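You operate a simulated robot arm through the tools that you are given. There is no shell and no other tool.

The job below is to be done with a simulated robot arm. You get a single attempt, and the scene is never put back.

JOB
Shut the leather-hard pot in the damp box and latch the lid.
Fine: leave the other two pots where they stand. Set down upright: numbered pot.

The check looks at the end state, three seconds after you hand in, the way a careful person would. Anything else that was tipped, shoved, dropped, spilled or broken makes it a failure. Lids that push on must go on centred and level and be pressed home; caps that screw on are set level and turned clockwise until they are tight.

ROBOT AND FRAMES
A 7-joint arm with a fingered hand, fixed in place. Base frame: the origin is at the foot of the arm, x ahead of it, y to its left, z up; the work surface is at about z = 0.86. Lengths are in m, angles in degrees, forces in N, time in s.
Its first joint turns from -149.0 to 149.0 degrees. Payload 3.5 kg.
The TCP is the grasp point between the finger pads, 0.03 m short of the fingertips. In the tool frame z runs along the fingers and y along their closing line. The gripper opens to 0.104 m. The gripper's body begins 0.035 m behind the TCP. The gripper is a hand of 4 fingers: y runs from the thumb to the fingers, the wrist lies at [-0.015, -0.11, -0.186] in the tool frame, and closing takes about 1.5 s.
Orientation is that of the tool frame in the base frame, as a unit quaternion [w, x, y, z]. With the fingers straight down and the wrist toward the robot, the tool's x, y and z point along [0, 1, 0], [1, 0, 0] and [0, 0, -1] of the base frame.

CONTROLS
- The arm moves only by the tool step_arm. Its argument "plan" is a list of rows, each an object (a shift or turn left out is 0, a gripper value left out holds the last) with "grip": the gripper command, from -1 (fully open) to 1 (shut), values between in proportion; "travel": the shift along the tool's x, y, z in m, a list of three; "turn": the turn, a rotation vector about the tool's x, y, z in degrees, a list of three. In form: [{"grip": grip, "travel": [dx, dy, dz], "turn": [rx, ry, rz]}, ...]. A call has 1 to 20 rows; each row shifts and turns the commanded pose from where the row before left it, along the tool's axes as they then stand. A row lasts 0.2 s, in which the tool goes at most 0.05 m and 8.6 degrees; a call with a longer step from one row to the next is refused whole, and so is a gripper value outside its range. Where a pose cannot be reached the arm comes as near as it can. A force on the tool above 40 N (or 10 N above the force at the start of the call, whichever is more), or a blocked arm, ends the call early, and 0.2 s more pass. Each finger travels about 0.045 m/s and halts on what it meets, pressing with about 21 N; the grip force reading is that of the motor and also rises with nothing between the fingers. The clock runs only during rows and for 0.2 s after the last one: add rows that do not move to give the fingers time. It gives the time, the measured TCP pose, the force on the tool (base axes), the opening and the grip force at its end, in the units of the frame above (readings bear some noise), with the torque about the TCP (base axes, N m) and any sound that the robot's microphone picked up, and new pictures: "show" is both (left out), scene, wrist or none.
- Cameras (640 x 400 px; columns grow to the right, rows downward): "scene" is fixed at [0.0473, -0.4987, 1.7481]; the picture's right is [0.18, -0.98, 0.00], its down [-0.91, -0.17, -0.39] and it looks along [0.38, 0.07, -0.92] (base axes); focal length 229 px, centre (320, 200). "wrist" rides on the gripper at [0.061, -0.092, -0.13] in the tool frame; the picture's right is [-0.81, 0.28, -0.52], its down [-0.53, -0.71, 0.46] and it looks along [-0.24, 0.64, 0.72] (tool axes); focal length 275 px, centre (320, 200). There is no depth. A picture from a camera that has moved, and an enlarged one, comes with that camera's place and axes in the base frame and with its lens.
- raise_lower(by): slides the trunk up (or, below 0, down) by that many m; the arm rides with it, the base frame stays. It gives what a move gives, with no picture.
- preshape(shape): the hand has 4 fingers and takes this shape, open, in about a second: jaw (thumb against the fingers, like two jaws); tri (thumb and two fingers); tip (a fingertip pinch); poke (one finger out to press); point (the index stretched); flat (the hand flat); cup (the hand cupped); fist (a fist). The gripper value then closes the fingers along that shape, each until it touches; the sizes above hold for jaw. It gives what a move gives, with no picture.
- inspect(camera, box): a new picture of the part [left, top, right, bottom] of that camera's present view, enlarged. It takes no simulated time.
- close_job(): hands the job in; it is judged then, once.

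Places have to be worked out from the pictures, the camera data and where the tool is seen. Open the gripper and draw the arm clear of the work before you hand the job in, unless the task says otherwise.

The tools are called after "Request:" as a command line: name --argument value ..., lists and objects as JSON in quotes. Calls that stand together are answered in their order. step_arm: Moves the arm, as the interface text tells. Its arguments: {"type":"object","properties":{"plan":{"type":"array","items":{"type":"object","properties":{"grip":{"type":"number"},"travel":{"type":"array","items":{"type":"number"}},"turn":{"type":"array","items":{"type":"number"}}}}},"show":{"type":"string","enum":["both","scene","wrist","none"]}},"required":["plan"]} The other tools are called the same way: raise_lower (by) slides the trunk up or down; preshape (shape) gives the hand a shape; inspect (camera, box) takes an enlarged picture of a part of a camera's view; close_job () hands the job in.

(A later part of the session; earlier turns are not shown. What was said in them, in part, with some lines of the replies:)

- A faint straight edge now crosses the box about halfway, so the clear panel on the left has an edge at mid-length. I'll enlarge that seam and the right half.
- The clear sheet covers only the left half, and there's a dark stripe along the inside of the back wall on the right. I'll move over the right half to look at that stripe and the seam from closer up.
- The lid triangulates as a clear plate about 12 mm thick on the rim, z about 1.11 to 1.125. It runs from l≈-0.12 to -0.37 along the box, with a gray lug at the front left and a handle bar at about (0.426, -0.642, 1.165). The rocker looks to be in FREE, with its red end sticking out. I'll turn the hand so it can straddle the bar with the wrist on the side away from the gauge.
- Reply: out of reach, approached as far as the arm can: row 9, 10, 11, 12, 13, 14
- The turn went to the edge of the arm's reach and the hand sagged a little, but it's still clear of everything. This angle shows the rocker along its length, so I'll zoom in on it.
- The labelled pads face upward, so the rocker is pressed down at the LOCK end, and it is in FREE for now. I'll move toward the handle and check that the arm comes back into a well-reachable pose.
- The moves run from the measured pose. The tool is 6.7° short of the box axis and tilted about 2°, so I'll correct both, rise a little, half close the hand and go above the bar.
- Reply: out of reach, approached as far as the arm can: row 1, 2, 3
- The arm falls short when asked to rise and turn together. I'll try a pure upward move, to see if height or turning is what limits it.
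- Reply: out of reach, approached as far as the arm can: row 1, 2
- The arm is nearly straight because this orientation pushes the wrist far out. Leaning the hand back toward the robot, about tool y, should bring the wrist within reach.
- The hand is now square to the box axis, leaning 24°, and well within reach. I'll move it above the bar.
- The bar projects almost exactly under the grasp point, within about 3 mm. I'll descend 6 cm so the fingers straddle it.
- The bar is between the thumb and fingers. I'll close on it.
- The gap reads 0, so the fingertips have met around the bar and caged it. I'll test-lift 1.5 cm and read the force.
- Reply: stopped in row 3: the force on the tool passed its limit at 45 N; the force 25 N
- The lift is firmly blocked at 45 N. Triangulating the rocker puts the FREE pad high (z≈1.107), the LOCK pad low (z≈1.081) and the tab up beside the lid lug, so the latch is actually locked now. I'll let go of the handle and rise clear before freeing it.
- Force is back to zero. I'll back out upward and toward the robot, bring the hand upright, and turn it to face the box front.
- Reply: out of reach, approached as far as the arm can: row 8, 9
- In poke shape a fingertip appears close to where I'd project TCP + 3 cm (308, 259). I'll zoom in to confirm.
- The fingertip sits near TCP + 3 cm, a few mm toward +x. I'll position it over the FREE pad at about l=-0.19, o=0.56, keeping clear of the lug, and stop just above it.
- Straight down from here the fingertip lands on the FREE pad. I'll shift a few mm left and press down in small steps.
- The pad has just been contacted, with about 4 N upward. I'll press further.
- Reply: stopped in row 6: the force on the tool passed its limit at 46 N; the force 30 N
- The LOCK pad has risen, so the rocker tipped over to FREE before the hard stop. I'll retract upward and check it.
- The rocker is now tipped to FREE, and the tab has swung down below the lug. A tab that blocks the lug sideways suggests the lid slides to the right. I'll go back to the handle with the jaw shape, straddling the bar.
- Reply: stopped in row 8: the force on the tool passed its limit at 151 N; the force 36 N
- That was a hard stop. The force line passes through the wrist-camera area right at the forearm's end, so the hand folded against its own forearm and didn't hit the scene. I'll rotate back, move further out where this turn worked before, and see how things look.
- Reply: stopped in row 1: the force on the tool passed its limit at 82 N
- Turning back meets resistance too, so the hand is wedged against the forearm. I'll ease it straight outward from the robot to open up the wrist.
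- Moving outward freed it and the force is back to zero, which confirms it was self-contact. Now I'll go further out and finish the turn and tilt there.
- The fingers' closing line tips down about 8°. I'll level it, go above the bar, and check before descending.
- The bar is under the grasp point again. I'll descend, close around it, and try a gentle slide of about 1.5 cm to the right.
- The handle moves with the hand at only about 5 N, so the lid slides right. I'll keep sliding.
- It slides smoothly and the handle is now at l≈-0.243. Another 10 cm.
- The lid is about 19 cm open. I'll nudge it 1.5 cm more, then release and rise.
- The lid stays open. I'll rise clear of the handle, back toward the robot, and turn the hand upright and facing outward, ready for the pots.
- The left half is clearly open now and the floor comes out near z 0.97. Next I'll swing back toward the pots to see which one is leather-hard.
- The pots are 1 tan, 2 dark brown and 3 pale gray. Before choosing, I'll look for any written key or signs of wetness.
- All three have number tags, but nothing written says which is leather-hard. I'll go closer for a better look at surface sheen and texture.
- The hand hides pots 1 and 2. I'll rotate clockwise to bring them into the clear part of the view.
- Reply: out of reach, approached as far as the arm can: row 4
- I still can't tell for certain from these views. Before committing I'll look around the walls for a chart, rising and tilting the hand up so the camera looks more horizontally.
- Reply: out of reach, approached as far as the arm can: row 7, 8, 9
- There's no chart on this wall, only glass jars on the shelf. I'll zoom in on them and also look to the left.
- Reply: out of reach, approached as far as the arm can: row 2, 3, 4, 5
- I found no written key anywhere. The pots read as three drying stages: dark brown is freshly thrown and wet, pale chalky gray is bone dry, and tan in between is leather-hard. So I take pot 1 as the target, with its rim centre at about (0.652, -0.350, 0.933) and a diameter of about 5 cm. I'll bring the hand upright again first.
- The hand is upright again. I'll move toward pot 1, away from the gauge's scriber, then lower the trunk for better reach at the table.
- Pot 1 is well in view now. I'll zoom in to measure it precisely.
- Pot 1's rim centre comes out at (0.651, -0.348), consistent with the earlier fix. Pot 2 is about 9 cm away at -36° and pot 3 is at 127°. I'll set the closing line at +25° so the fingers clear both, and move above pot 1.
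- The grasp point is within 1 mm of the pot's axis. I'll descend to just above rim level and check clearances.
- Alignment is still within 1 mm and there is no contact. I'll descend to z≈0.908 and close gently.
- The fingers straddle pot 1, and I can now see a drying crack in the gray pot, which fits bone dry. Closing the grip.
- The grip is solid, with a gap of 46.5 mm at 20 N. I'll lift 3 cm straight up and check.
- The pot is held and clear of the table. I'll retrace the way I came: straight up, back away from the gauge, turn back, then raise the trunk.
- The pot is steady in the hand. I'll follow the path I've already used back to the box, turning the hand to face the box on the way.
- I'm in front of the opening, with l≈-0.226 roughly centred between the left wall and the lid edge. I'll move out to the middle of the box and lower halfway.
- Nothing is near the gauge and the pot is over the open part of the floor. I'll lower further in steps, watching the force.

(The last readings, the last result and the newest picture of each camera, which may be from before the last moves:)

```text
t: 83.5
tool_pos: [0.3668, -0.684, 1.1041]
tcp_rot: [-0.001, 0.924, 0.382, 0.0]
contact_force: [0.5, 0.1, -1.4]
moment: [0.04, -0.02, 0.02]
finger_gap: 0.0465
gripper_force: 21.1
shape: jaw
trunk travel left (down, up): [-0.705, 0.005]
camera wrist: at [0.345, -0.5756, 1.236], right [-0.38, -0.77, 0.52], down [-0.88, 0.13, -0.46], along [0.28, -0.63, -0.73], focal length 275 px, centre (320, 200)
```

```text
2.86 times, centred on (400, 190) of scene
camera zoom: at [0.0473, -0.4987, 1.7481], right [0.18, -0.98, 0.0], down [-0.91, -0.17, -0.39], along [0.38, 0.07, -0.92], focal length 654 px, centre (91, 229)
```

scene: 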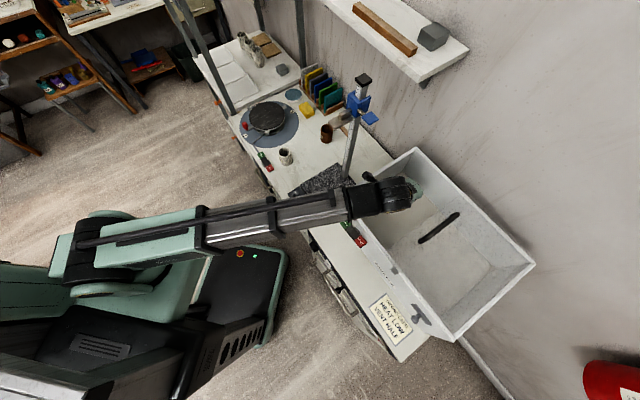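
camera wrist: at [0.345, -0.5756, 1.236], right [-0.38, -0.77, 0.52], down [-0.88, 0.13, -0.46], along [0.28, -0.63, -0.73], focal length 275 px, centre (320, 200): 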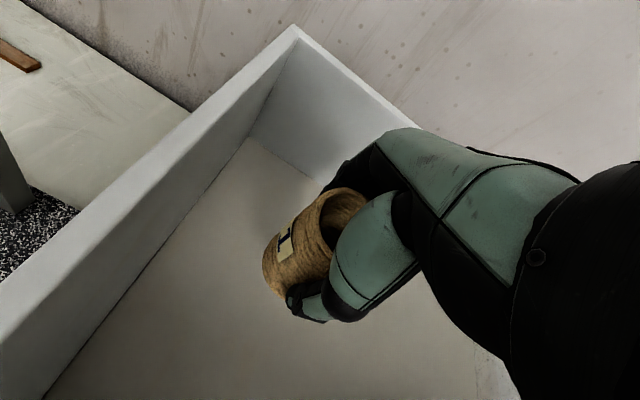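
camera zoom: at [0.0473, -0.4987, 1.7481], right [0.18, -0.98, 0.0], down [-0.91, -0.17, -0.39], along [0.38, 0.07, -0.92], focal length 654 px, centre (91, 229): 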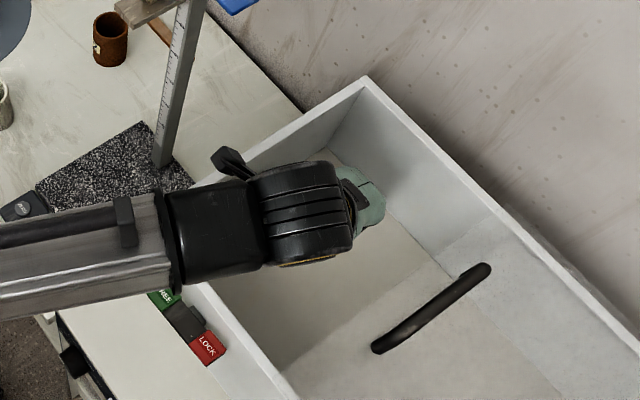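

Still no contact. I'll shift 1.5 cm away from the left wall so the wrist camera clears it, then go down to just above the floor.

Request:
step_arm --plan '[{"travel": [-0.015, 0, 0]}, {"travel": [0, 0, 0.025]}, {"travel": [0, 0, 0.02]}, {"travel": [0, 0, 0.015]}, {}]' --show "both"

Request:
inspect --camera "scene" --box '[310, 120, 490, 260]'

Request:
inspect --camera "wrist" --box '[180, 120, 420, 340]'

```text
t: 84.7
tool_pos: [0.3553, -0.6935, 1.045]
tcp_rot: [-0.001, 0.924, 0.382, 0.001]
contact_force: [0.0, 0.0, -1.2]
moment: [0.01, -0.01, 0.0]
finger_gap: 0.0464
gripper_force: 21.0
shape: jaw
trunk travel left (down, up): [-0.705, 0.005]
camera wrist: at [0.3339, -0.5857, 1.1761], right [-0.38, -0.77, 0.52], down [-0.88, 0.13, -0.46], along [0.28, -0.63, -0.73], focal length 275 px, centre (320, 200)
```

scene: 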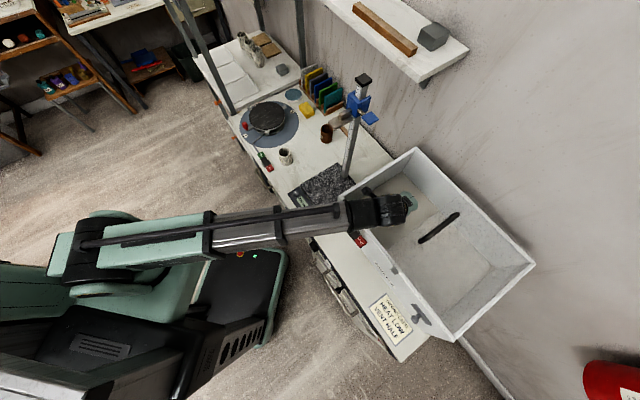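
wrist: 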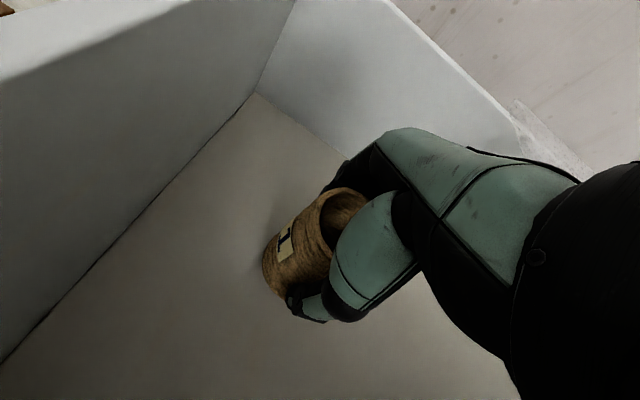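

```text
2.86 times, centred on (400, 190) of scene
camera zoom: at [0.0473, -0.4987, 1.7481], right [0.18, -0.98, 0.0], down [-0.91, -0.17, -0.39], along [0.38, 0.07, -0.92], focal length 654 px, centre (91, 229)
```

zoom: 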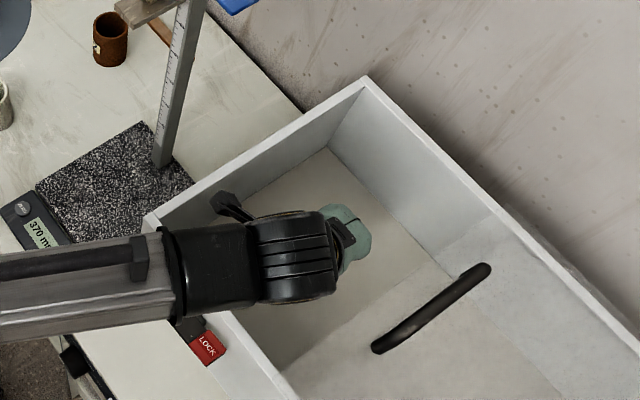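

```text
1.82 times, centred on (300, 230) of wrist
camera zoom: at [0.3339, -0.5857, 1.1761], right [-0.38, -0.77, 0.52], down [-0.88, 0.13, -0.46], along [0.28, -0.63, -0.73], focal length 500 px, centre (356, 146)
```

zoom: 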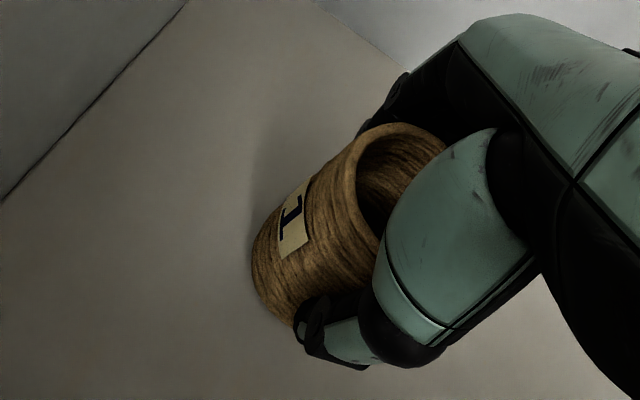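

The pot's bottom is about 1–2 cm above the floor. I'll lower in 3 mm steps until it touches.

Request:
step_arm --plan '[{"travel": [0, 0, 0.003]}, {"travel": [0, 0, 0.003]}, {"travel": [0, 0, 0.003]}, {"travel": [0, 0, 0.003]}, {}]' --show "wrist"

```text
t: 85.9
tool_pos: [0.3562, -0.6933, 1.0343]
tcp_rot: [0.0, 0.923, 0.384, 0.001]
contact_force: [0.0, -2.3, 6.9]
moment: [-0.08, -0.06, -0.01]
finger_gap: 0.0464
gripper_force: 21.0
shape: jaw
trunk travel left (down, up): [-0.705, 0.005]
camera wrist: at [0.3336, -0.5849, 1.1654], right [-0.38, -0.77, 0.52], down [-0.88, 0.13, -0.46], along [0.28, -0.63, -0.72], focal length 275 px, centre (320, 200)
```

wrist: 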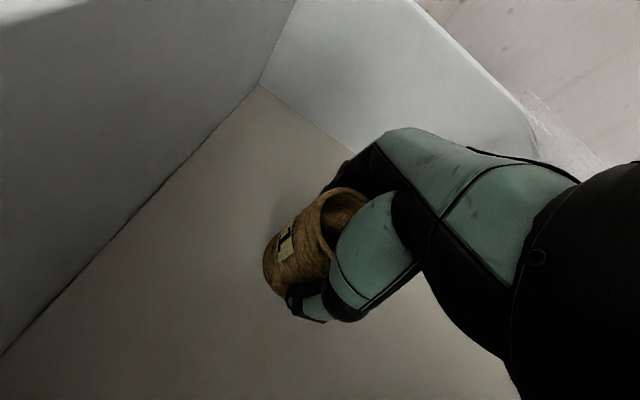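

The pot is touching the floor, with about 8 N of support. I'll ease up 1 mm and open the fingers gradually.

Request:
step_arm --plan '[{"travel": [0, 0, -0.001]}, {"grip": 0.0}, {"grip": -0.1}, {"grip": -0.2}, {"grip": -0.4}, {"grip": -0.6}, {"grip": -0.8}, {}, {}]' --show "wrist"

Request:
inspect --camera "wrist" --box '[180, 120, 420, 340]'

```text
t: 87.9
tool_pos: [0.3562, -0.6942, 1.0339]
tcp_rot: [-0.001, 0.924, 0.383, 0.001]
contact_force: [0.2, 0.7, 0.2]
moment: [-0.02, -0.01, -0.05]
finger_gap: 0.0935
gripper_force: 0.0
shape: jaw
trunk travel left (down, up): [-0.705, 0.005]
camera wrist: at [0.334, -0.5853, 1.166], right [-0.38, -0.77, 0.52], down [-0.88, 0.13, -0.46], along [0.28, -0.63, -0.73], focal length 275 px, centre (320, 200)
```

wrist: 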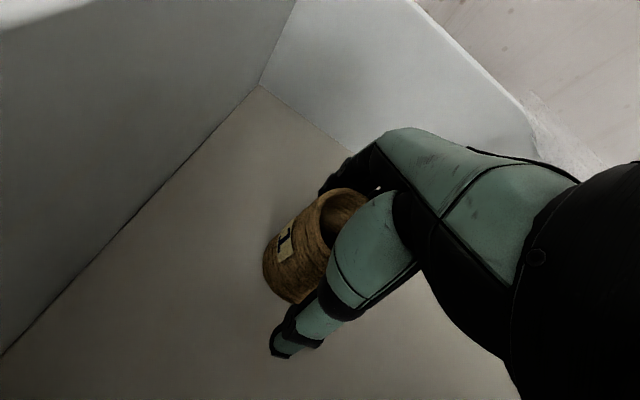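

```text
1.82 times, centred on (300, 230) of wrist
camera zoom: at [0.334, -0.5853, 1.166], right [-0.38, -0.77, 0.52], down [-0.88, 0.13, -0.46], along [0.28, -0.63, -0.73], focal length 500 px, centre (356, 146)
```

zoom: 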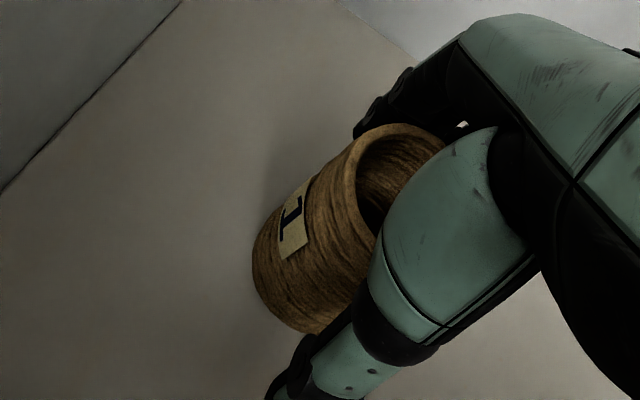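

The pot stands upright on the floor, free of the fingers. I'll raise the hand straight up, slowly at first.

Request:
step_arm --plan '[{"travel": [0, 0, -0.015]}, {"travel": [0, 0, -0.02]}, {"travel": [0, 0, -0.03]}, {"travel": [0, 0, -0.035]}, {"travel": [0, 0, -0.035]}, {"travel": [0, 0, -0.035]}, {"travel": [0, 0, -0.035]}, {"travel": [0, -0.04, -0.01]}, {"travel": [0, -0.04, 0]}, {}]' --show "both"

Request:
inspect --camera "scene" --box '[310, 120, 490, 260]'

```text
t: 90.1
tool_pos: [0.3005, -0.6372, 1.2489]
tcp_rot: [-0.001, 0.924, 0.382, 0.001]
contact_force: [0.3, -0.1, -0.4]
moment: [-0.04, -0.01, 0.01]
finger_gap: 0.0934
gripper_force: 0.0
shape: jaw
trunk travel left (down, up): [-0.705, 0.005]
camera wrist: at [0.2779, -0.5291, 1.3805], right [-0.38, -0.77, 0.52], down [-0.88, 0.13, -0.46], along [0.28, -0.63, -0.73], focal length 275 px, centre (320, 200)
```

scene: 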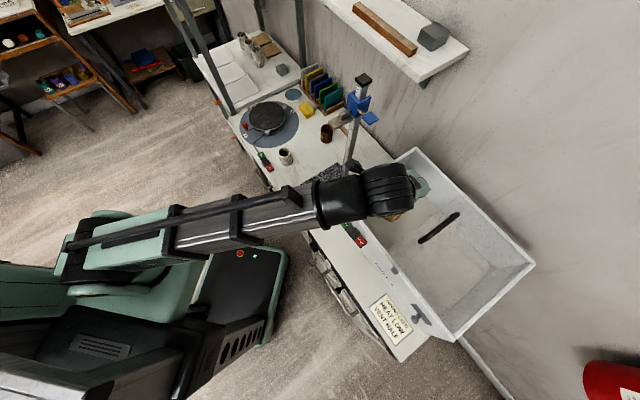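
wrist: 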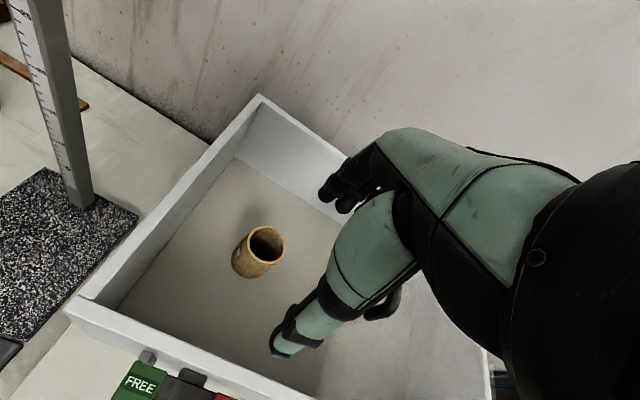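

```text
2.86 times, centred on (400, 190) of scene
camera zoom: at [0.0473, -0.4987, 1.7481], right [0.18, -0.98, 0.0], down [-0.91, -0.17, -0.39], along [0.38, 0.07, -0.92], focal length 654 px, centre (91, 229)
```

zoom: 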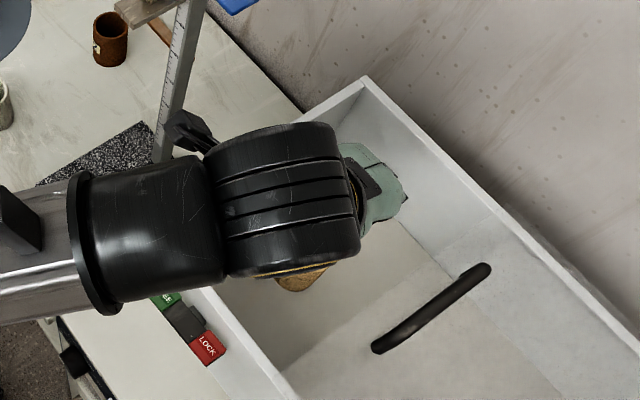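

The pot stands upright in the box. Before closing the lid, I'll look once more at the spot where it stood and at the other two pots, for damp marks and to confirm they haven't moved.

Request:
inspect --camera "scene" --box '[270, 115, 350, 175]'

Request:
inspect --camera "wrist" --box '[215, 210, 305, 290]'

```text
6.67 times, centred on (310, 145) of scene
camera zoom: at [0.0473, -0.4987, 1.7481], right [0.18, -0.98, 0.0], down [-0.91, -0.17, -0.39], along [0.38, 0.07, -0.92], focal length 1525 px, centre (387, 567)
```

zoom: 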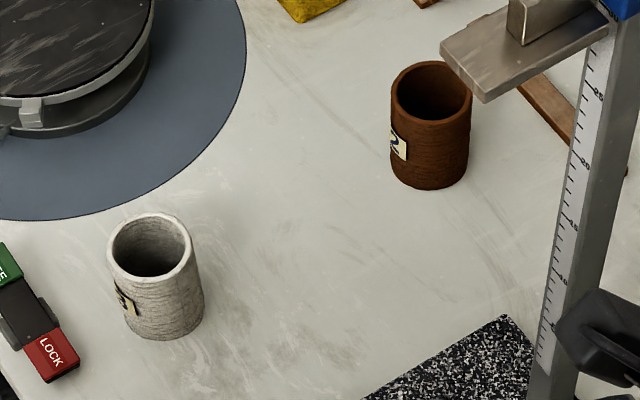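

```text
5.00 times, centred on (260, 250) of wrist
camera zoom: at [0.2779, -0.5291, 1.3805], right [-0.38, -0.77, 0.52], down [-0.88, 0.13, -0.46], along [0.28, -0.63, -0.73], focal length 1376 px, centre (620, -50)
```

zoom: 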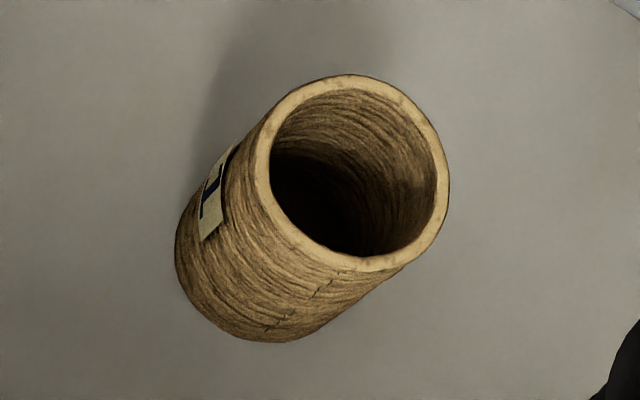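

The other two pots are untouched. I'm staying with pot 1: the gray pot is chalky and bone dry, the dark one is wettest, and the tan one is in between. To close the lid I'll push the handle left with closed fingers, so first I'll go to the right-hand side of the bar.

Request:
step_arm --plan '[{"grip": 1.0, "travel": [-0.038, 0.0184, 0]}, {"travel": [-0.038, 0.0184, 0]}, {"travel": [-0.038, 0.0184, 0]}, {"travel": [-0.038, 0.0184, 0]}, {"travel": [-0.038, 0.0184, 0]}, {}, {}, {}]' --show "both"

Request:
inspect --camera "wrist" --box '[100, 80, 420, 330]'

```text
t: 91.9
tool_pos: [0.2302, -0.8372, 1.2485]
tcp_rot: [-0.002, 0.924, 0.382, 0.001]
contact_force: [-0.2, -0.3, 0.7]
moment: [0.02, -0.01, -0.01]
finger_gap: 0.0
gripper_force: 20.8
shape: jaw
trunk travel left (down, up): [-0.705, 0.005]
camera wrist: at [0.2076, -0.7292, 1.3802], right [-0.38, -0.77, 0.52], down [-0.88, 0.13, -0.46], along [0.28, -0.63, -0.73], focal length 275 px, centre (320, 200)
```

scene: 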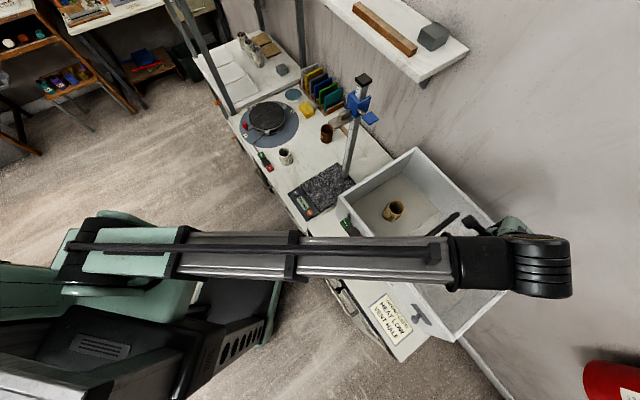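
wrist: 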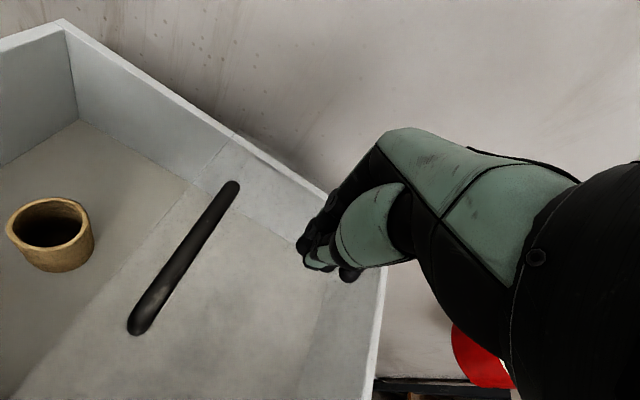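

```text
1.60 times, centred on (260, 205) of wrist
camera zoom: at [0.2076, -0.7292, 1.3802], right [-0.38, -0.77, 0.52], down [-0.88, 0.13, -0.46], along [0.28, -0.63, -0.73], focal length 440 px, centre (416, 192)
```

zoom: 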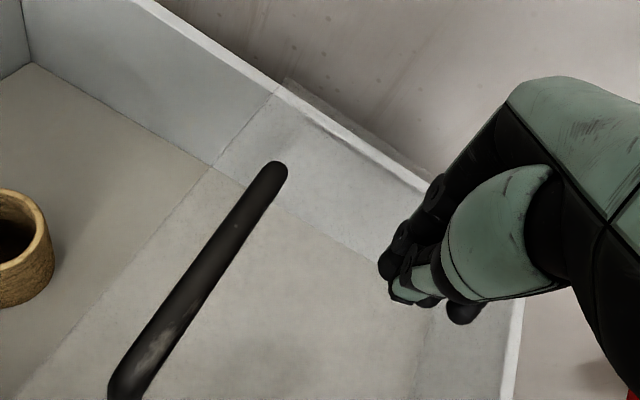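

The closed fingers are 6–7 cm right of the bar. I'll lower to bar height, then push left until contact.

Request:
step_arm --plan '[{"travel": [0, 0, 0.03]}, {"travel": [0, 0, 0.03]}, {"travel": [0, 0, 0.022]}, {}, {"travel": [0.01, 0, 0]}, {"travel": [0.01, 0, 0]}, {"travel": [0.01, 0, 0]}, {"travel": [0.01, 0, 0]}, {"travel": [0.01, 0, 0]}, {}]' --show "both"

```text
t: 94.1
tool_pos: [0.2663, -0.8013, 1.166]
tcp_rot: [-0.001, 0.924, 0.383, 0.0]
contact_force: [-0.2, -0.7, -1.2]
moment: [0.01, -0.02, -0.02]
finger_gap: 0.0
gripper_force: 21.8
shape: jaw
trunk travel left (down, up): [-0.705, 0.005]
camera wrist: at [0.2439, -0.6934, 1.2986], right [-0.38, -0.77, 0.52], down [-0.88, 0.13, -0.46], along [0.28, -0.63, -0.73], focal length 275 px, centre (320, 200)
```

scene: 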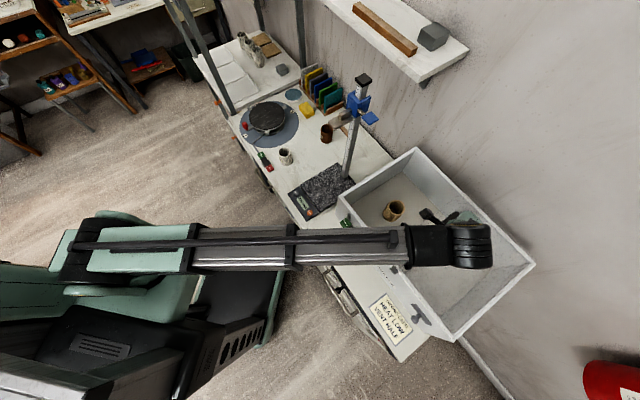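
wrist: 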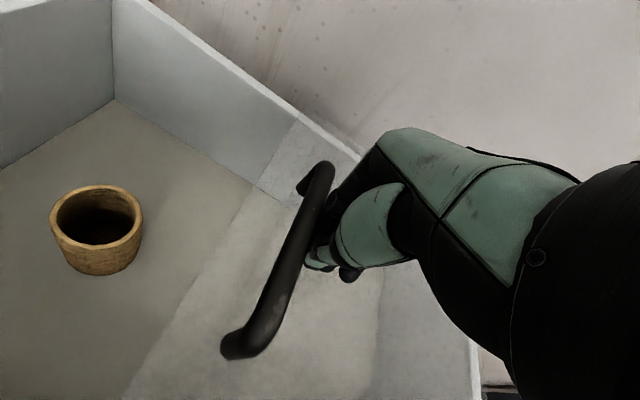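

The fingers are right beside the bar with no force yet. I'll push left in steady steps.

Request:
step_arm --plan '[{"travel": [0.012, 0, 0]}, {"travel": [0.012, 0, 0]}, {"travel": [0.015, 0, 0]}, {"travel": [0.015, 0, 0]}, {"travel": [0.015, 0, 0]}, {"travel": [0.015, 0, 0]}, {"travel": [0.015, 0, 0]}]' --show "both"

```text
t: 95.7
tool_pos: [0.3374, -0.7322, 1.1699]
tcp_rot: [-0.002, 0.924, 0.383, 0.001]
contact_force: [-1.7, 0.1, -1.6]
moment: [0.0, 0.03, -0.01]
finger_gap: 0.0
gripper_force: 21.1
shape: jaw
trunk travel left (down, up): [-0.705, 0.005]
camera wrist: at [0.3143, -0.6243, 1.3005], right [-0.38, -0.77, 0.52], down [-0.88, 0.13, -0.46], along [0.28, -0.63, -0.73], focal length 275 px, centre (320, 200)
```

scene: 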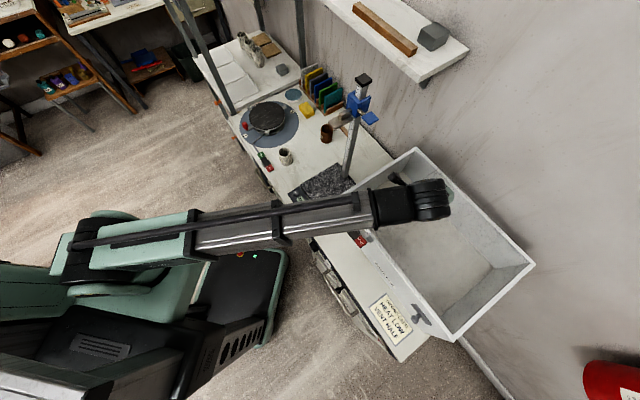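
wrist: 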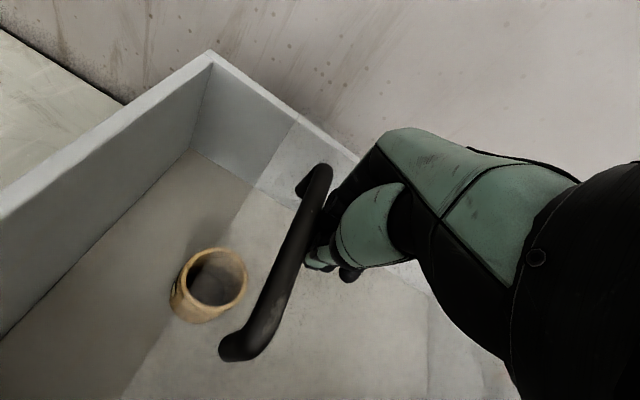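

The lid follows smoothly at only about 2 N. It has roughly 10–11 cm to go, so I'll push 9 cm more.

Request:
step_arm --plan '[{"travel": [0.015, 0, 0.001]}, {"travel": [0.015, 0, 0.001]}, {"travel": [0.015, 0, 0]}, {"travel": [0.015, 0, 0]}, {"travel": [0.015, 0, 0]}, {"travel": [0.01, 0, 0]}, {"travel": [0.005, 0, 0]}, {}]' --show "both"

```text
t: 97.5
tool_pos: [0.4005, -0.6682, 1.1663]
tcp_rot: [-0.001, 0.924, 0.382, 0.001]
contact_force: [-0.7, -1.2, 0.6]
moment: [0.01, -0.01, -0.02]
finger_gap: 0.0
gripper_force: 21.1
shape: jaw
trunk travel left (down, up): [-0.705, 0.005]
camera wrist: at [0.3777, -0.5601, 1.2973], right [-0.38, -0.77, 0.52], down [-0.88, 0.13, -0.46], along [0.28, -0.63, -0.73], focal length 275 px, centre (320, 200)
```

scene: 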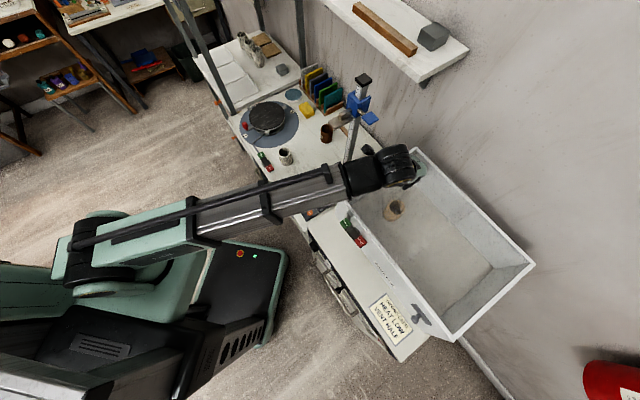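
wrist: 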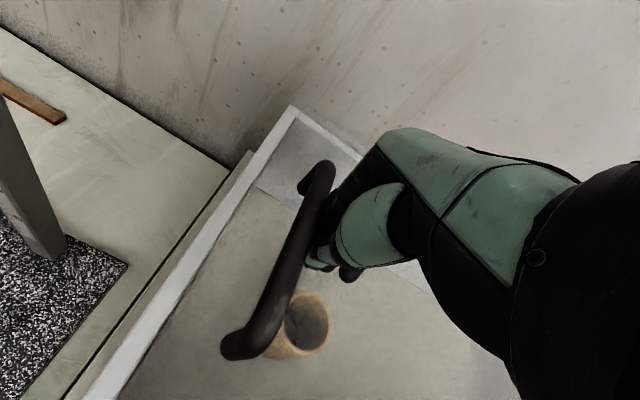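

The handle is about 2 cm from its original closed position. I'll push the rest in small steps until it stops.

Request:
step_arm --plan '[{"travel": [0.004, 0, 0]}, {"travel": [0.004, 0, 0]}, {"travel": [0.004, 0, 0]}, {"travel": [0.003, 0, 0]}, {"travel": [0.003, 0, 0]}, {}]' --show "both"

Request:
inspect --camera "scene" --box '[320, 180, 400, 260]'

```text
t: 98.9
tool_pos: [0.4108, -0.6579, 1.1659]
tcp_rot: [-0.001, 0.925, 0.381, 0.0]
contact_force: [-6.8, -6.7, 1.2]
moment: [0.03, -0.04, -0.1]
finger_gap: 0.0
gripper_force: 21.0
shape: jaw
trunk travel left (down, up): [-0.705, 0.005]
camera wrist: at [0.3884, -0.5493, 1.2967], right [-0.38, -0.77, 0.52], down [-0.88, 0.13, -0.46], along [0.28, -0.63, -0.73], focal length 275 px, centre (320, 200)
```

scene: 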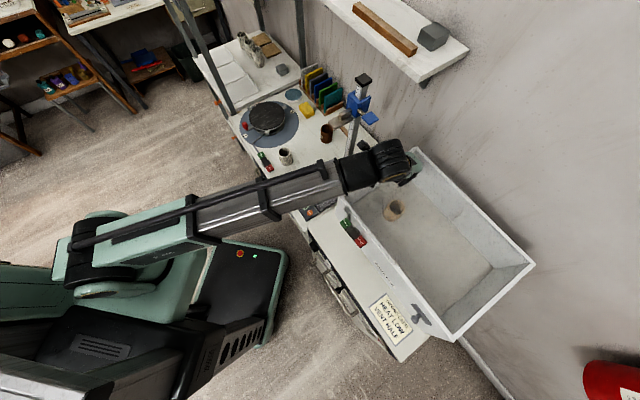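
wrist: 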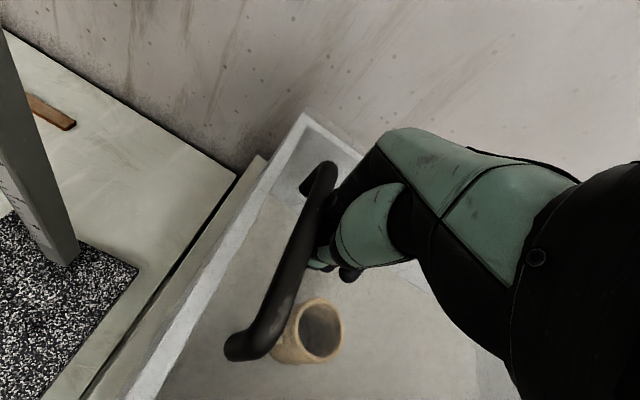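

```text
5.00 times, centred on (360, 220) of scene
camera zoom: at [0.0473, -0.4987, 1.7481], right [0.18, -0.98, 0.0], down [-0.91, -0.17, -0.39], along [0.38, 0.07, -0.92], focal length 1144 px, centre (120, 100)
```

zoom: 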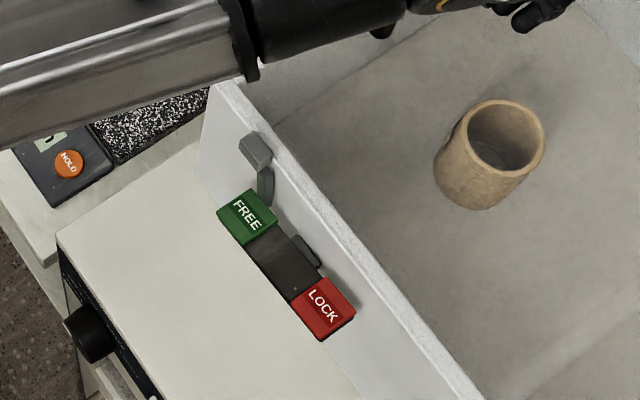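

Resistance is building, about 10 N against the push, and the lug is back beside the tab. I'll push a few more millimetres to make sure it's fully home.

Request:
step_arm --plan '[{"travel": [0.002, 0, 0]}, {"travel": [0.002, 0, 0]}, {"travel": [0.002, 0, 0]}, {"travel": [0.002, 0, 0]}, {}]' --show "both"

Request:
inspect --camera "scene" --box '[320, 180, 400, 260]'

```text
t: 99.9
tool_pos: [0.4112, -0.6572, 1.1649]
tcp_rot: [0.001, 0.926, 0.379, -0.003]
contact_force: [-20.1, -19.1, 1.2]
moment: [0.08, -0.11, -0.3]
finger_gap: 0.0001
gripper_force: 21.0
shape: jaw
trunk travel left (down, up): [-0.705, 0.005]
stopped in row 5: the force on the tool passed its limit at 41 N (the readings are from after the stop); the commanded pose is now the measured one
camera wrist: at [0.3909, -0.5475, 1.2961], right [-0.38, -0.76, 0.52], down [-0.88, 0.13, -0.45], along [0.27, -0.63, -0.72], focal length 275 px, centre (320, 200)
```

scene: 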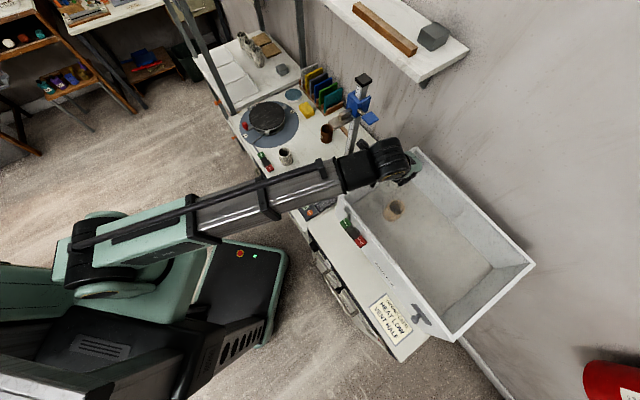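
wrist: 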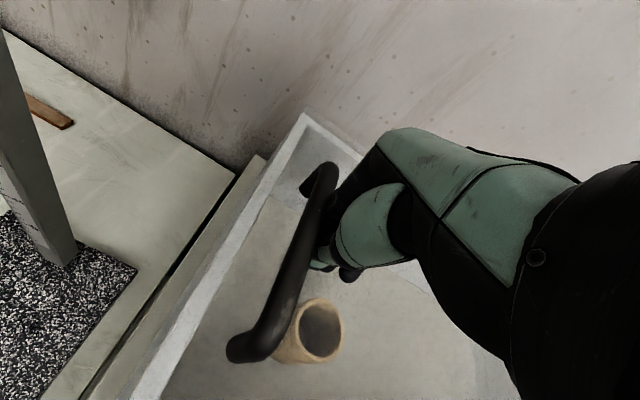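

```text
5.00 times, centred on (360, 220) of scene
camera zoom: at [0.0473, -0.4987, 1.7481], right [0.18, -0.98, 0.0], down [-0.91, -0.17, -0.39], along [0.38, 0.07, -0.92], focal length 1144 px, centre (120, 100)
```

zoom: 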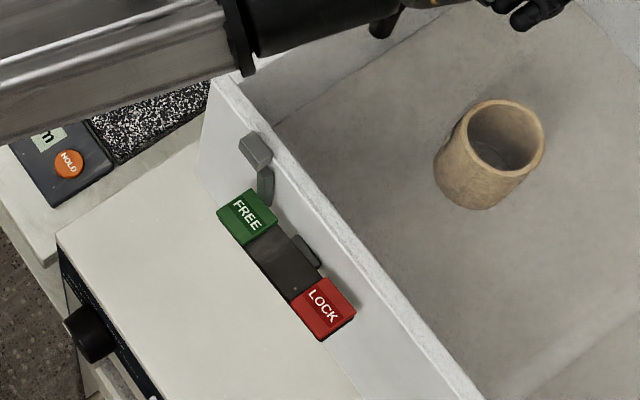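

The lid hits its end stop and the lug sits at exactly its original image position, so the lid is fully closed. I'll back away from the bar, rise, and move over the LOCK pad with the poke shape.

Request:
step_arm --plan '[{"travel": [-0.01, 0, 0]}, {"travel": [-0.01, 0, 0]}, {"travel": [0, 0, -0.03]}, {"travel": [0, 0, -0.035]}, {"travel": [-0.016, -0.04, 0]}, {"travel": [-0.016, -0.04, 0]}, {"travel": [-0.016, -0.04, 0]}, {"travel": [-0.016, -0.04, 0]}, {"travel": [-0.016, -0.04, 0]}, {}]' --show "none"

Request:
preshape --shape "poke"

Request:
step_arm --plan '[{"grip": -1}, {}]' --show "both"

Request:
inspect --camera "scene" --box '[320, 150, 440, 260]'

Request:
inspect --camera "wrist" --box '[180, 170, 360, 300]'

```text
t: 102.1
tool_pos: [0.203, -0.5821, 1.2292]
tcp_rot: [0.0, 0.925, 0.381, -0.002]
contact_force: [-0.3, 0.6, -0.3]
moment: [0.0, 0.0, 0.01]
finger_gap: 0.0001
gripper_force: 20.6
shape: jaw
trunk travel left (down, up): [-0.705, 0.005]
```

```text
t: 103.0
tool_pos: [0.2045, -0.5827, 1.2299]
tcp_rot: [0.001, 0.925, 0.381, -0.001]
contact_force: [0.5, -0.2, -0.9]
moment: [0.0, 0.0, 0.0]
finger_gap: 0.0
gripper_force: 0.1
shape: poke
trunk travel left (down, up): [-0.705, 0.005]
```

```text
t: 103.6
tool_pos: [0.2041, -0.5834, 1.2289]
tcp_rot: [0.0, 0.925, 0.381, -0.001]
contact_force: [-0.3, 0.3, -0.4]
moment: [-0.04, -0.02, 0.02]
finger_gap: 0.0
gripper_force: 0.1
shape: poke
trunk travel left (down, up): [-0.705, 0.005]
camera wrist: at [0.1819, -0.4738, 1.3614], right [-0.38, -0.77, 0.52], down [-0.88, 0.13, -0.45], along [0.28, -0.63, -0.72], focal length 275 px, centre (320, 200)
```

scene: 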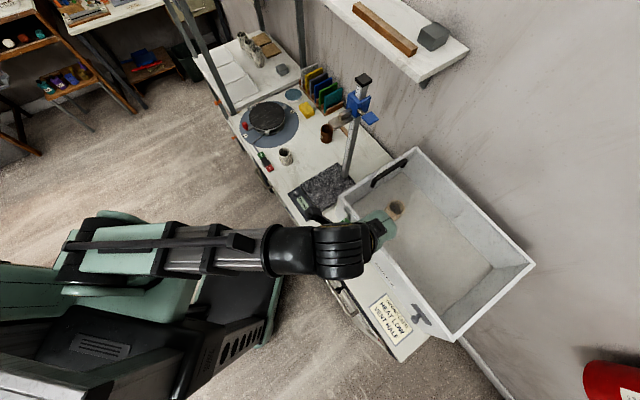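
wrist: 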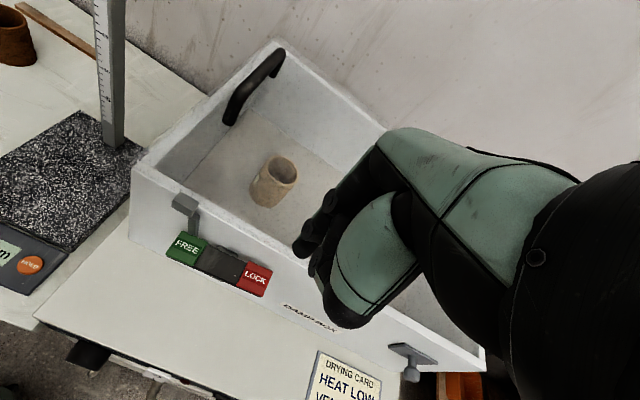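

```text
3.64 times, centred on (380, 205) of scene
camera zoom: at [0.0473, -0.4987, 1.7481], right [0.18, -0.98, 0.0], down [-0.91, -0.17, -0.39], along [0.38, 0.07, -0.92], focal length 832 px, centre (102, 182)
```

zoom: 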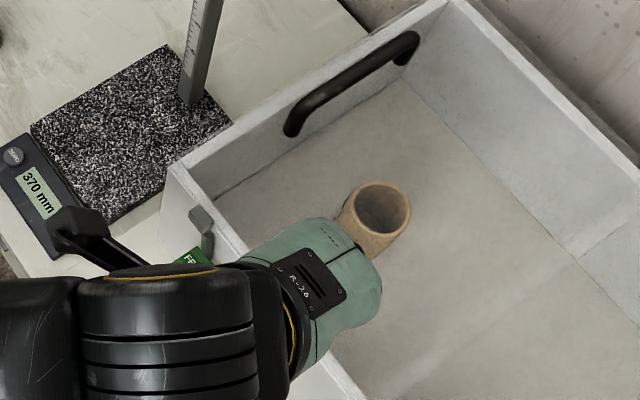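

```text
3.08 times, centred on (270, 235) of wrist
camera zoom: at [0.1819, -0.4738, 1.3614], right [-0.38, -0.77, 0.52], down [-0.88, 0.13, -0.45], along [0.28, -0.63, -0.72], focal length 847 px, centre (474, 92)
```

zoom: 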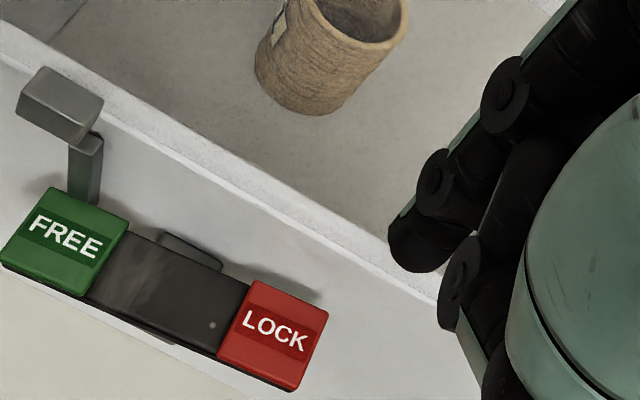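

The fingertip is almost exactly above the LOCK pad. I'll descend near it and then press in small steps.

Request:
step_arm --plan '[{"travel": [-0.004, 0, 0.025]}, {"travel": [0, 0, 0.025]}, {"travel": [0, 0, 0.025]}, {"travel": [0, 0, 0.01]}, {}]' --show "wrist"

Request:
inspect --camera "wrist" --box '[200, 150, 400, 310]'

```text
t: 104.8
tool_pos: [0.2004, -0.584, 1.1449]
tcp_rot: [0.0, 0.925, 0.381, -0.002]
contact_force: [-0.1, -0.3, 0.9]
moment: [0.03, 0.0, 0.01]
finger_gap: 0.0
gripper_force: 0.0
shape: poke
trunk travel left (down, up): [-0.705, 0.005]
camera wrist: at [0.1789, -0.476, 1.2767], right [-0.38, -0.77, 0.52], down [-0.88, 0.13, -0.45], along [0.28, -0.63, -0.72], focal length 275 px, centre (320, 200)
```

wrist: 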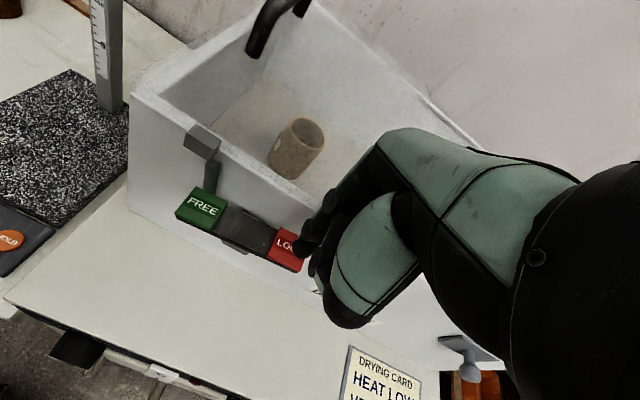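

```text
2.50 times, centred on (300, 230) of wrist
camera zoom: at [0.1789, -0.476, 1.2767], right [-0.38, -0.77, 0.52], down [-0.88, 0.13, -0.45], along [0.28, -0.63, -0.72], focal length 688 px, centre (370, 125)
```

zoom: 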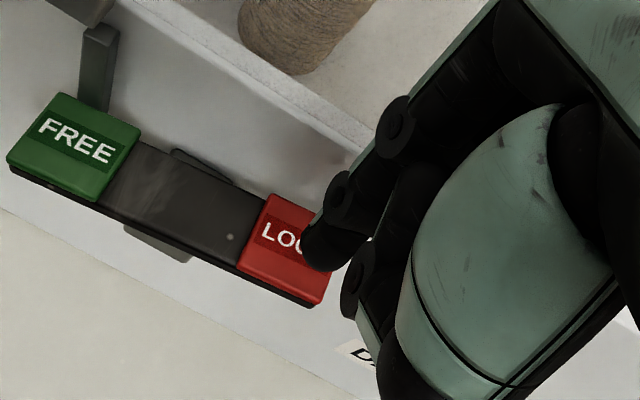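

The fingertip is just above the right half of the LOCK pad. Now I'll press down.

Request:
step_arm --plan '[{"travel": [0, 0, 0.006]}, {"travel": [0, 0, 0.005]}, {"travel": [0, 0, 0.005]}, {"travel": [0, 0, 0.005]}, {"travel": [0, 0, 0.005]}, {"travel": [0, 0, 0.004]}, {"travel": [0, 0, 0.004]}, {"travel": [0, 0, 0.004]}, {"travel": [0, 0, 0.004]}]' --show "both"

Request:
inspect --camera "wrist" --box '[160, 130, 400, 310]'

```text
t: 106.8
tool_pos: [0.2001, -0.5827, 1.1118]
tcp_rot: [0.006, 0.925, 0.379, 0.0]
contact_force: [-8.1, 7.7, 26.2]
moment: [0.09, -0.34, -0.03]
finger_gap: 0.0002
gripper_force: 0.0
shape: poke
trunk travel left (down, up): [-0.705, 0.005]
stopped in row 9: the force on the tool passed its limit at 44 N (the readings are from after the stop); the commanded pose is now the measured one
camera wrist: at [0.1781, -0.4734, 1.2412], right [-0.39, -0.76, 0.52], down [-0.88, 0.13, -0.46], along [0.28, -0.64, -0.72], focal length 275 px, centre (320, 200)
```

scene: 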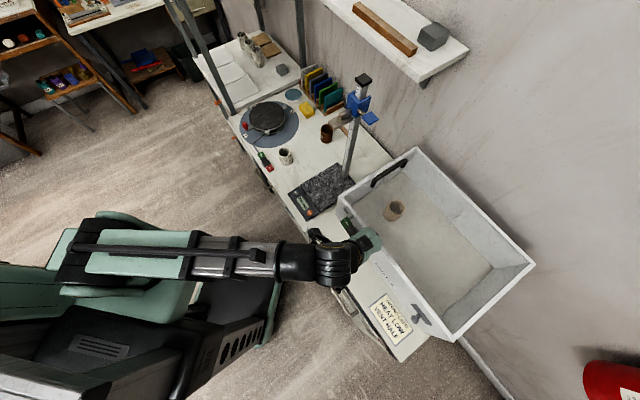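
wrist: 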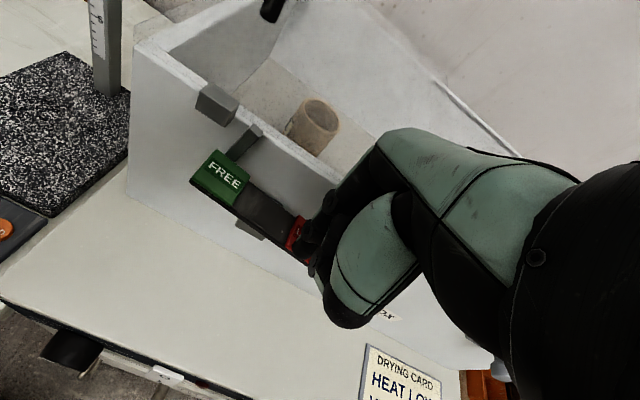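

```text
2.22 times, centred on (280, 220) of wrist
camera zoom: at [0.1781, -0.4734, 1.2412], right [-0.39, -0.76, 0.52], down [-0.88, 0.13, -0.46], along [0.28, -0.64, -0.72], focal length 612 px, centre (409, 156)
```

zoom: 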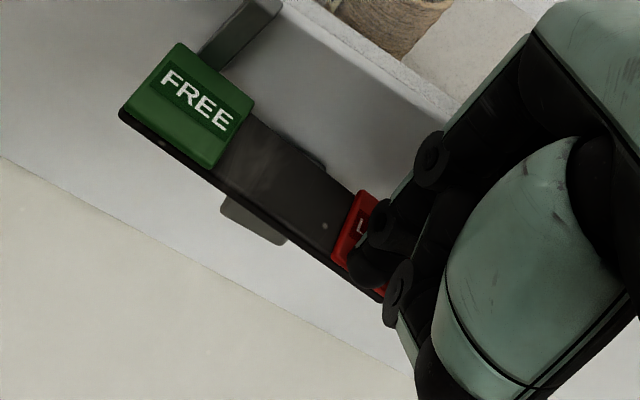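

The rocker has tipped: LOCK is down, FREE is up, and the tab has swung up behind the lug. I'll retract and compare with the original locked state.

Request:
step_arm --plan '[{"travel": [0, 0, -0.02]}, {"travel": [0, 0, -0.035]}, {"travel": [0, 0, -0.035]}, {"travel": [0, 0, -0.035]}, {"travel": [-0.03, -0.02, 0]}, {"travel": [-0.03, -0.01, 0]}, {}]' --show "both"

Request:
inspect --camera "wrist" --box '[80, 100, 320, 260]'

Request:
inspect --camera "scene" --box '[330, 200, 410, 290]'

```text
t: 108.4
tool_pos: [0.1367, -0.6069, 1.2336]
tcp_rot: [0.004, 0.925, 0.38, -0.001]
contact_force: [-0.4, -0.2, 0.0]
moment: [0.0, -0.01, 0.0]
finger_gap: 0.0001
gripper_force: 0.0
shape: poke
trunk travel left (down, up): [-0.705, 0.005]
camera wrist: at [0.1153, -0.4977, 1.3637], right [-0.38, -0.76, 0.52], down [-0.88, 0.13, -0.46], along [0.28, -0.64, -0.72], focal length 275 px, centre (320, 200)
```

scene: 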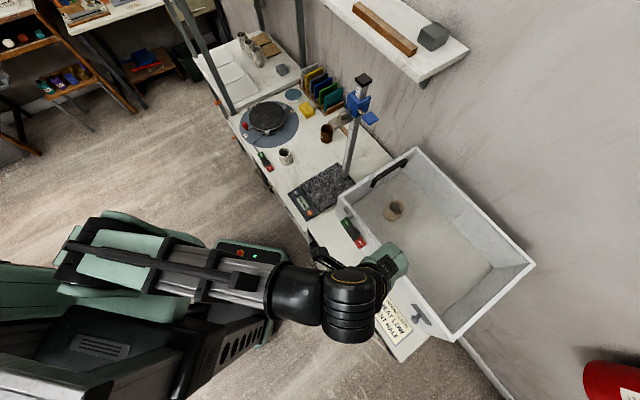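
wrist: 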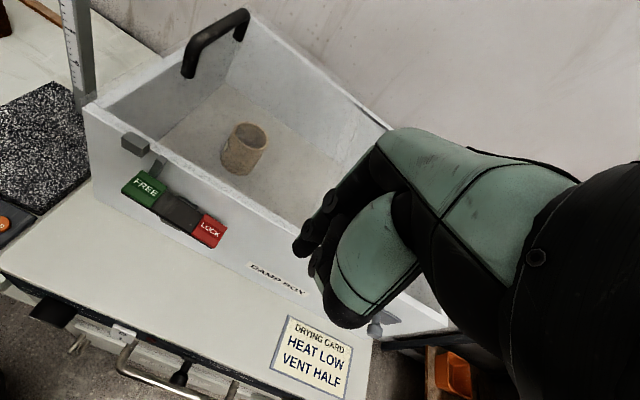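

```text
2.50 times, centred on (200, 180) of wrist
camera zoom: at [0.1153, -0.4977, 1.3637], right [-0.38, -0.76, 0.52], down [-0.88, 0.13, -0.46], along [0.28, -0.64, -0.72], focal length 688 px, centre (620, 250)
```

zoom: 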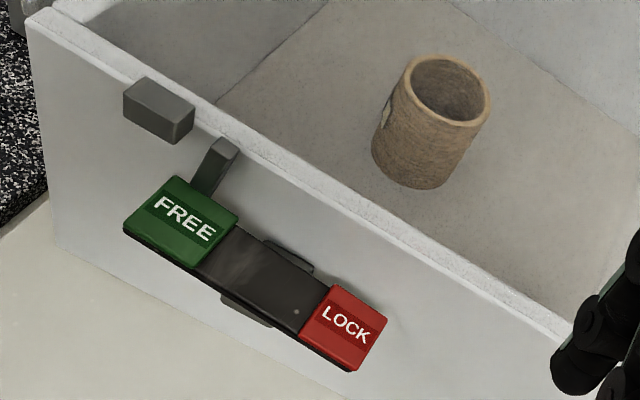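

```text
4.44 times, centred on (370, 245) of scene
camera zoom: at [0.0473, -0.4987, 1.7481], right [0.18, -0.98, 0.0], down [-0.91, -0.17, -0.39], along [0.38, 0.07, -0.92], focal length 1017 px, centre (98, 0)
```

zoom: 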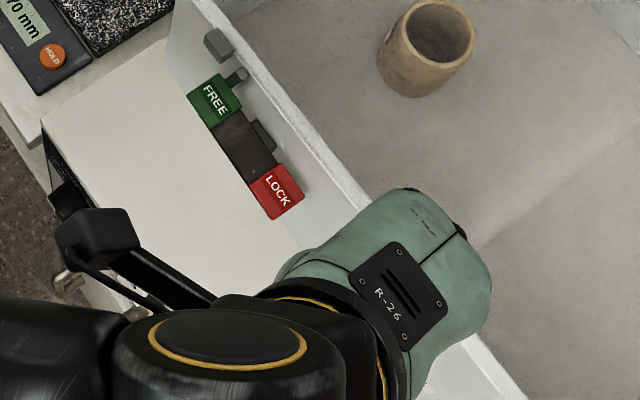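

The rocker, tab and lug match the original locked picture exactly, and the pot stands upright under the closed lid. I'll open the hand and draw the arm clear.

Request:
preshape --shape "jaw"

Request:
step_arm --plan '[{"grip": -1, "travel": [0, 0, -0.035]}, {"travel": [0, -0.01, -0.035]}, {"travel": [0, -0.02, -0.03]}, {"travel": [0, -0.02, 0]}, {}, {}]' --show "both"

Request:
inspect --camera "scene" --box '[330, 130, 560, 350]'

Request:
inspect --camera "scene" --box '[225, 70, 385, 190]'

```text
t: 109.3
tool_pos: [0.1376, -0.6068, 1.2336]
tcp_rot: [0.005, 0.925, 0.381, -0.002]
contact_force: [0.0, -0.1, 0.5]
moment: [-0.02, 0.0, -0.03]
finger_gap: 0.1037
gripper_force: 0.0
shape: jaw
trunk travel left (down, up): [-0.705, 0.005]
```

```text
t: 110.7
tool_pos: [0.101, -0.5698, 1.333]
tcp_rot: [0.004, 0.925, 0.38, -0.002]
contact_force: [-0.2, 0.3, -0.5]
moment: [-0.01, -0.05, 0.0]
finger_gap: 0.1043
gripper_force: 0.1
shape: jaw
trunk travel left (down, up): [-0.705, 0.005]
camera wrist: at [0.0792, -0.4601, 1.4635], right [-0.38, -0.76, 0.52], down [-0.88, 0.13, -0.46], along [0.28, -0.64, -0.72], focal length 275 px, centre (320, 200)
```

scene: 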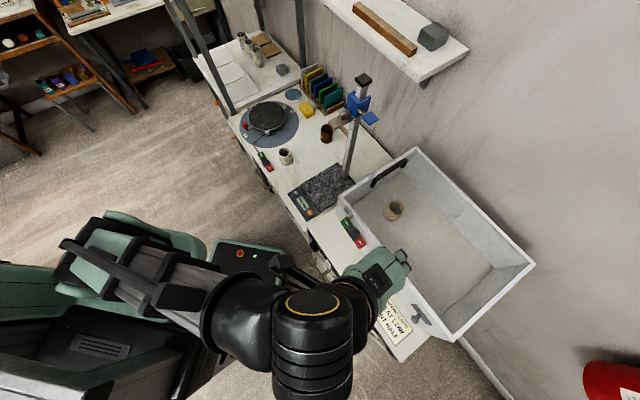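
wrist: 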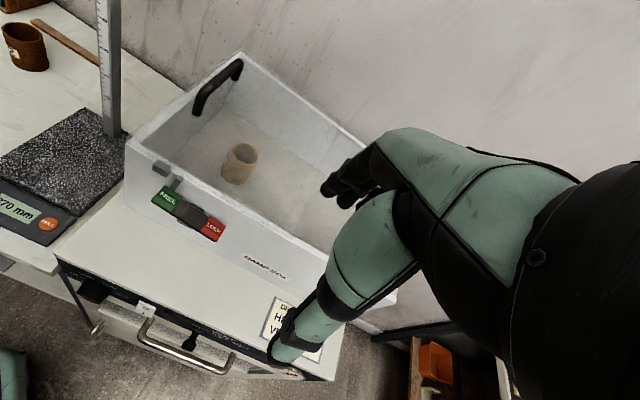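

```text
1.82 times, centred on (445, 240) of scene
camera zoom: at [0.0473, -0.4987, 1.7481], right [0.18, -0.98, 0.0], down [-0.91, -0.17, -0.39], along [0.38, 0.07, -0.92], focal length 416 px, centre (93, 127)
```

zoom: 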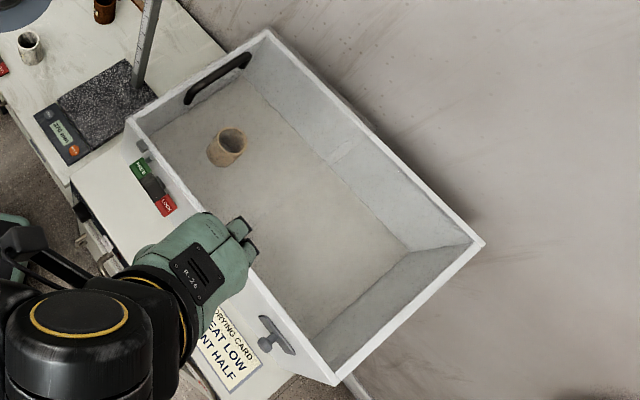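

```text
3.33 times, centred on (305, 130) of scene
camera zoom: at [0.0473, -0.4987, 1.7481], right [0.18, -0.98, 0.0], down [-0.91, -0.17, -0.39], along [0.38, 0.07, -0.92], focal length 763 px, centre (370, 433)
```

zoom: 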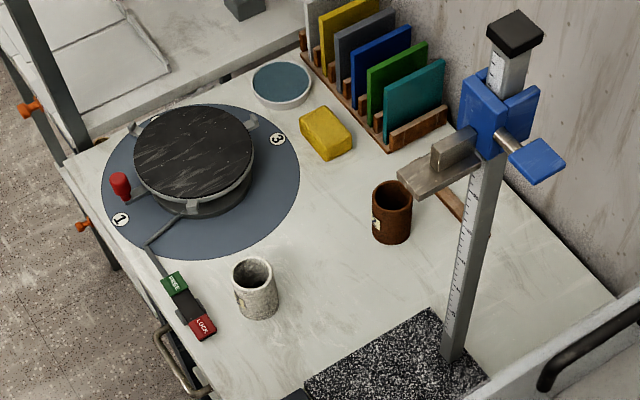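

The lid is closed and latched with pot 1 upright inside. The other two pots and the bench are undisturbed, and the arm is open and clear, so I'm handing in the job.

Request:
close_job

```text
The job is handed in.
```

Pot 1, the tan one, is standing upright in the damp box. The lid is shut against its stop and the latch is set to LOCK. The job is handed in, and I haven't seen the check's result.

- **Which pot:** nothing in the room says which pot is leather-hard, so choosing pot 1 was my judgement. I read the dark pot (2) as still wet, the pale cracked one (3) as bone dry, and the tan one in between as leather-hard. If that reading is wrong, the wrong pot is in the box.
- **Lid:** it is a clear panel that slides, and it only reaches across the left half of the box. I put the pot in that half and closed the lid to exactly where it was at the start. I couldn't tell whether the right half has a fixed clear cover or is open.
- **Forces:** I lifted the lid handle at about 45 N before finding that the latch was locked. The hand also jammed briefly against the arm's own forearm. In the final pictures nothing has shifted or been damaged.
- **End state:** pots 2 and 3 are where they stood. The hand is open and raised clear, in front of the box.
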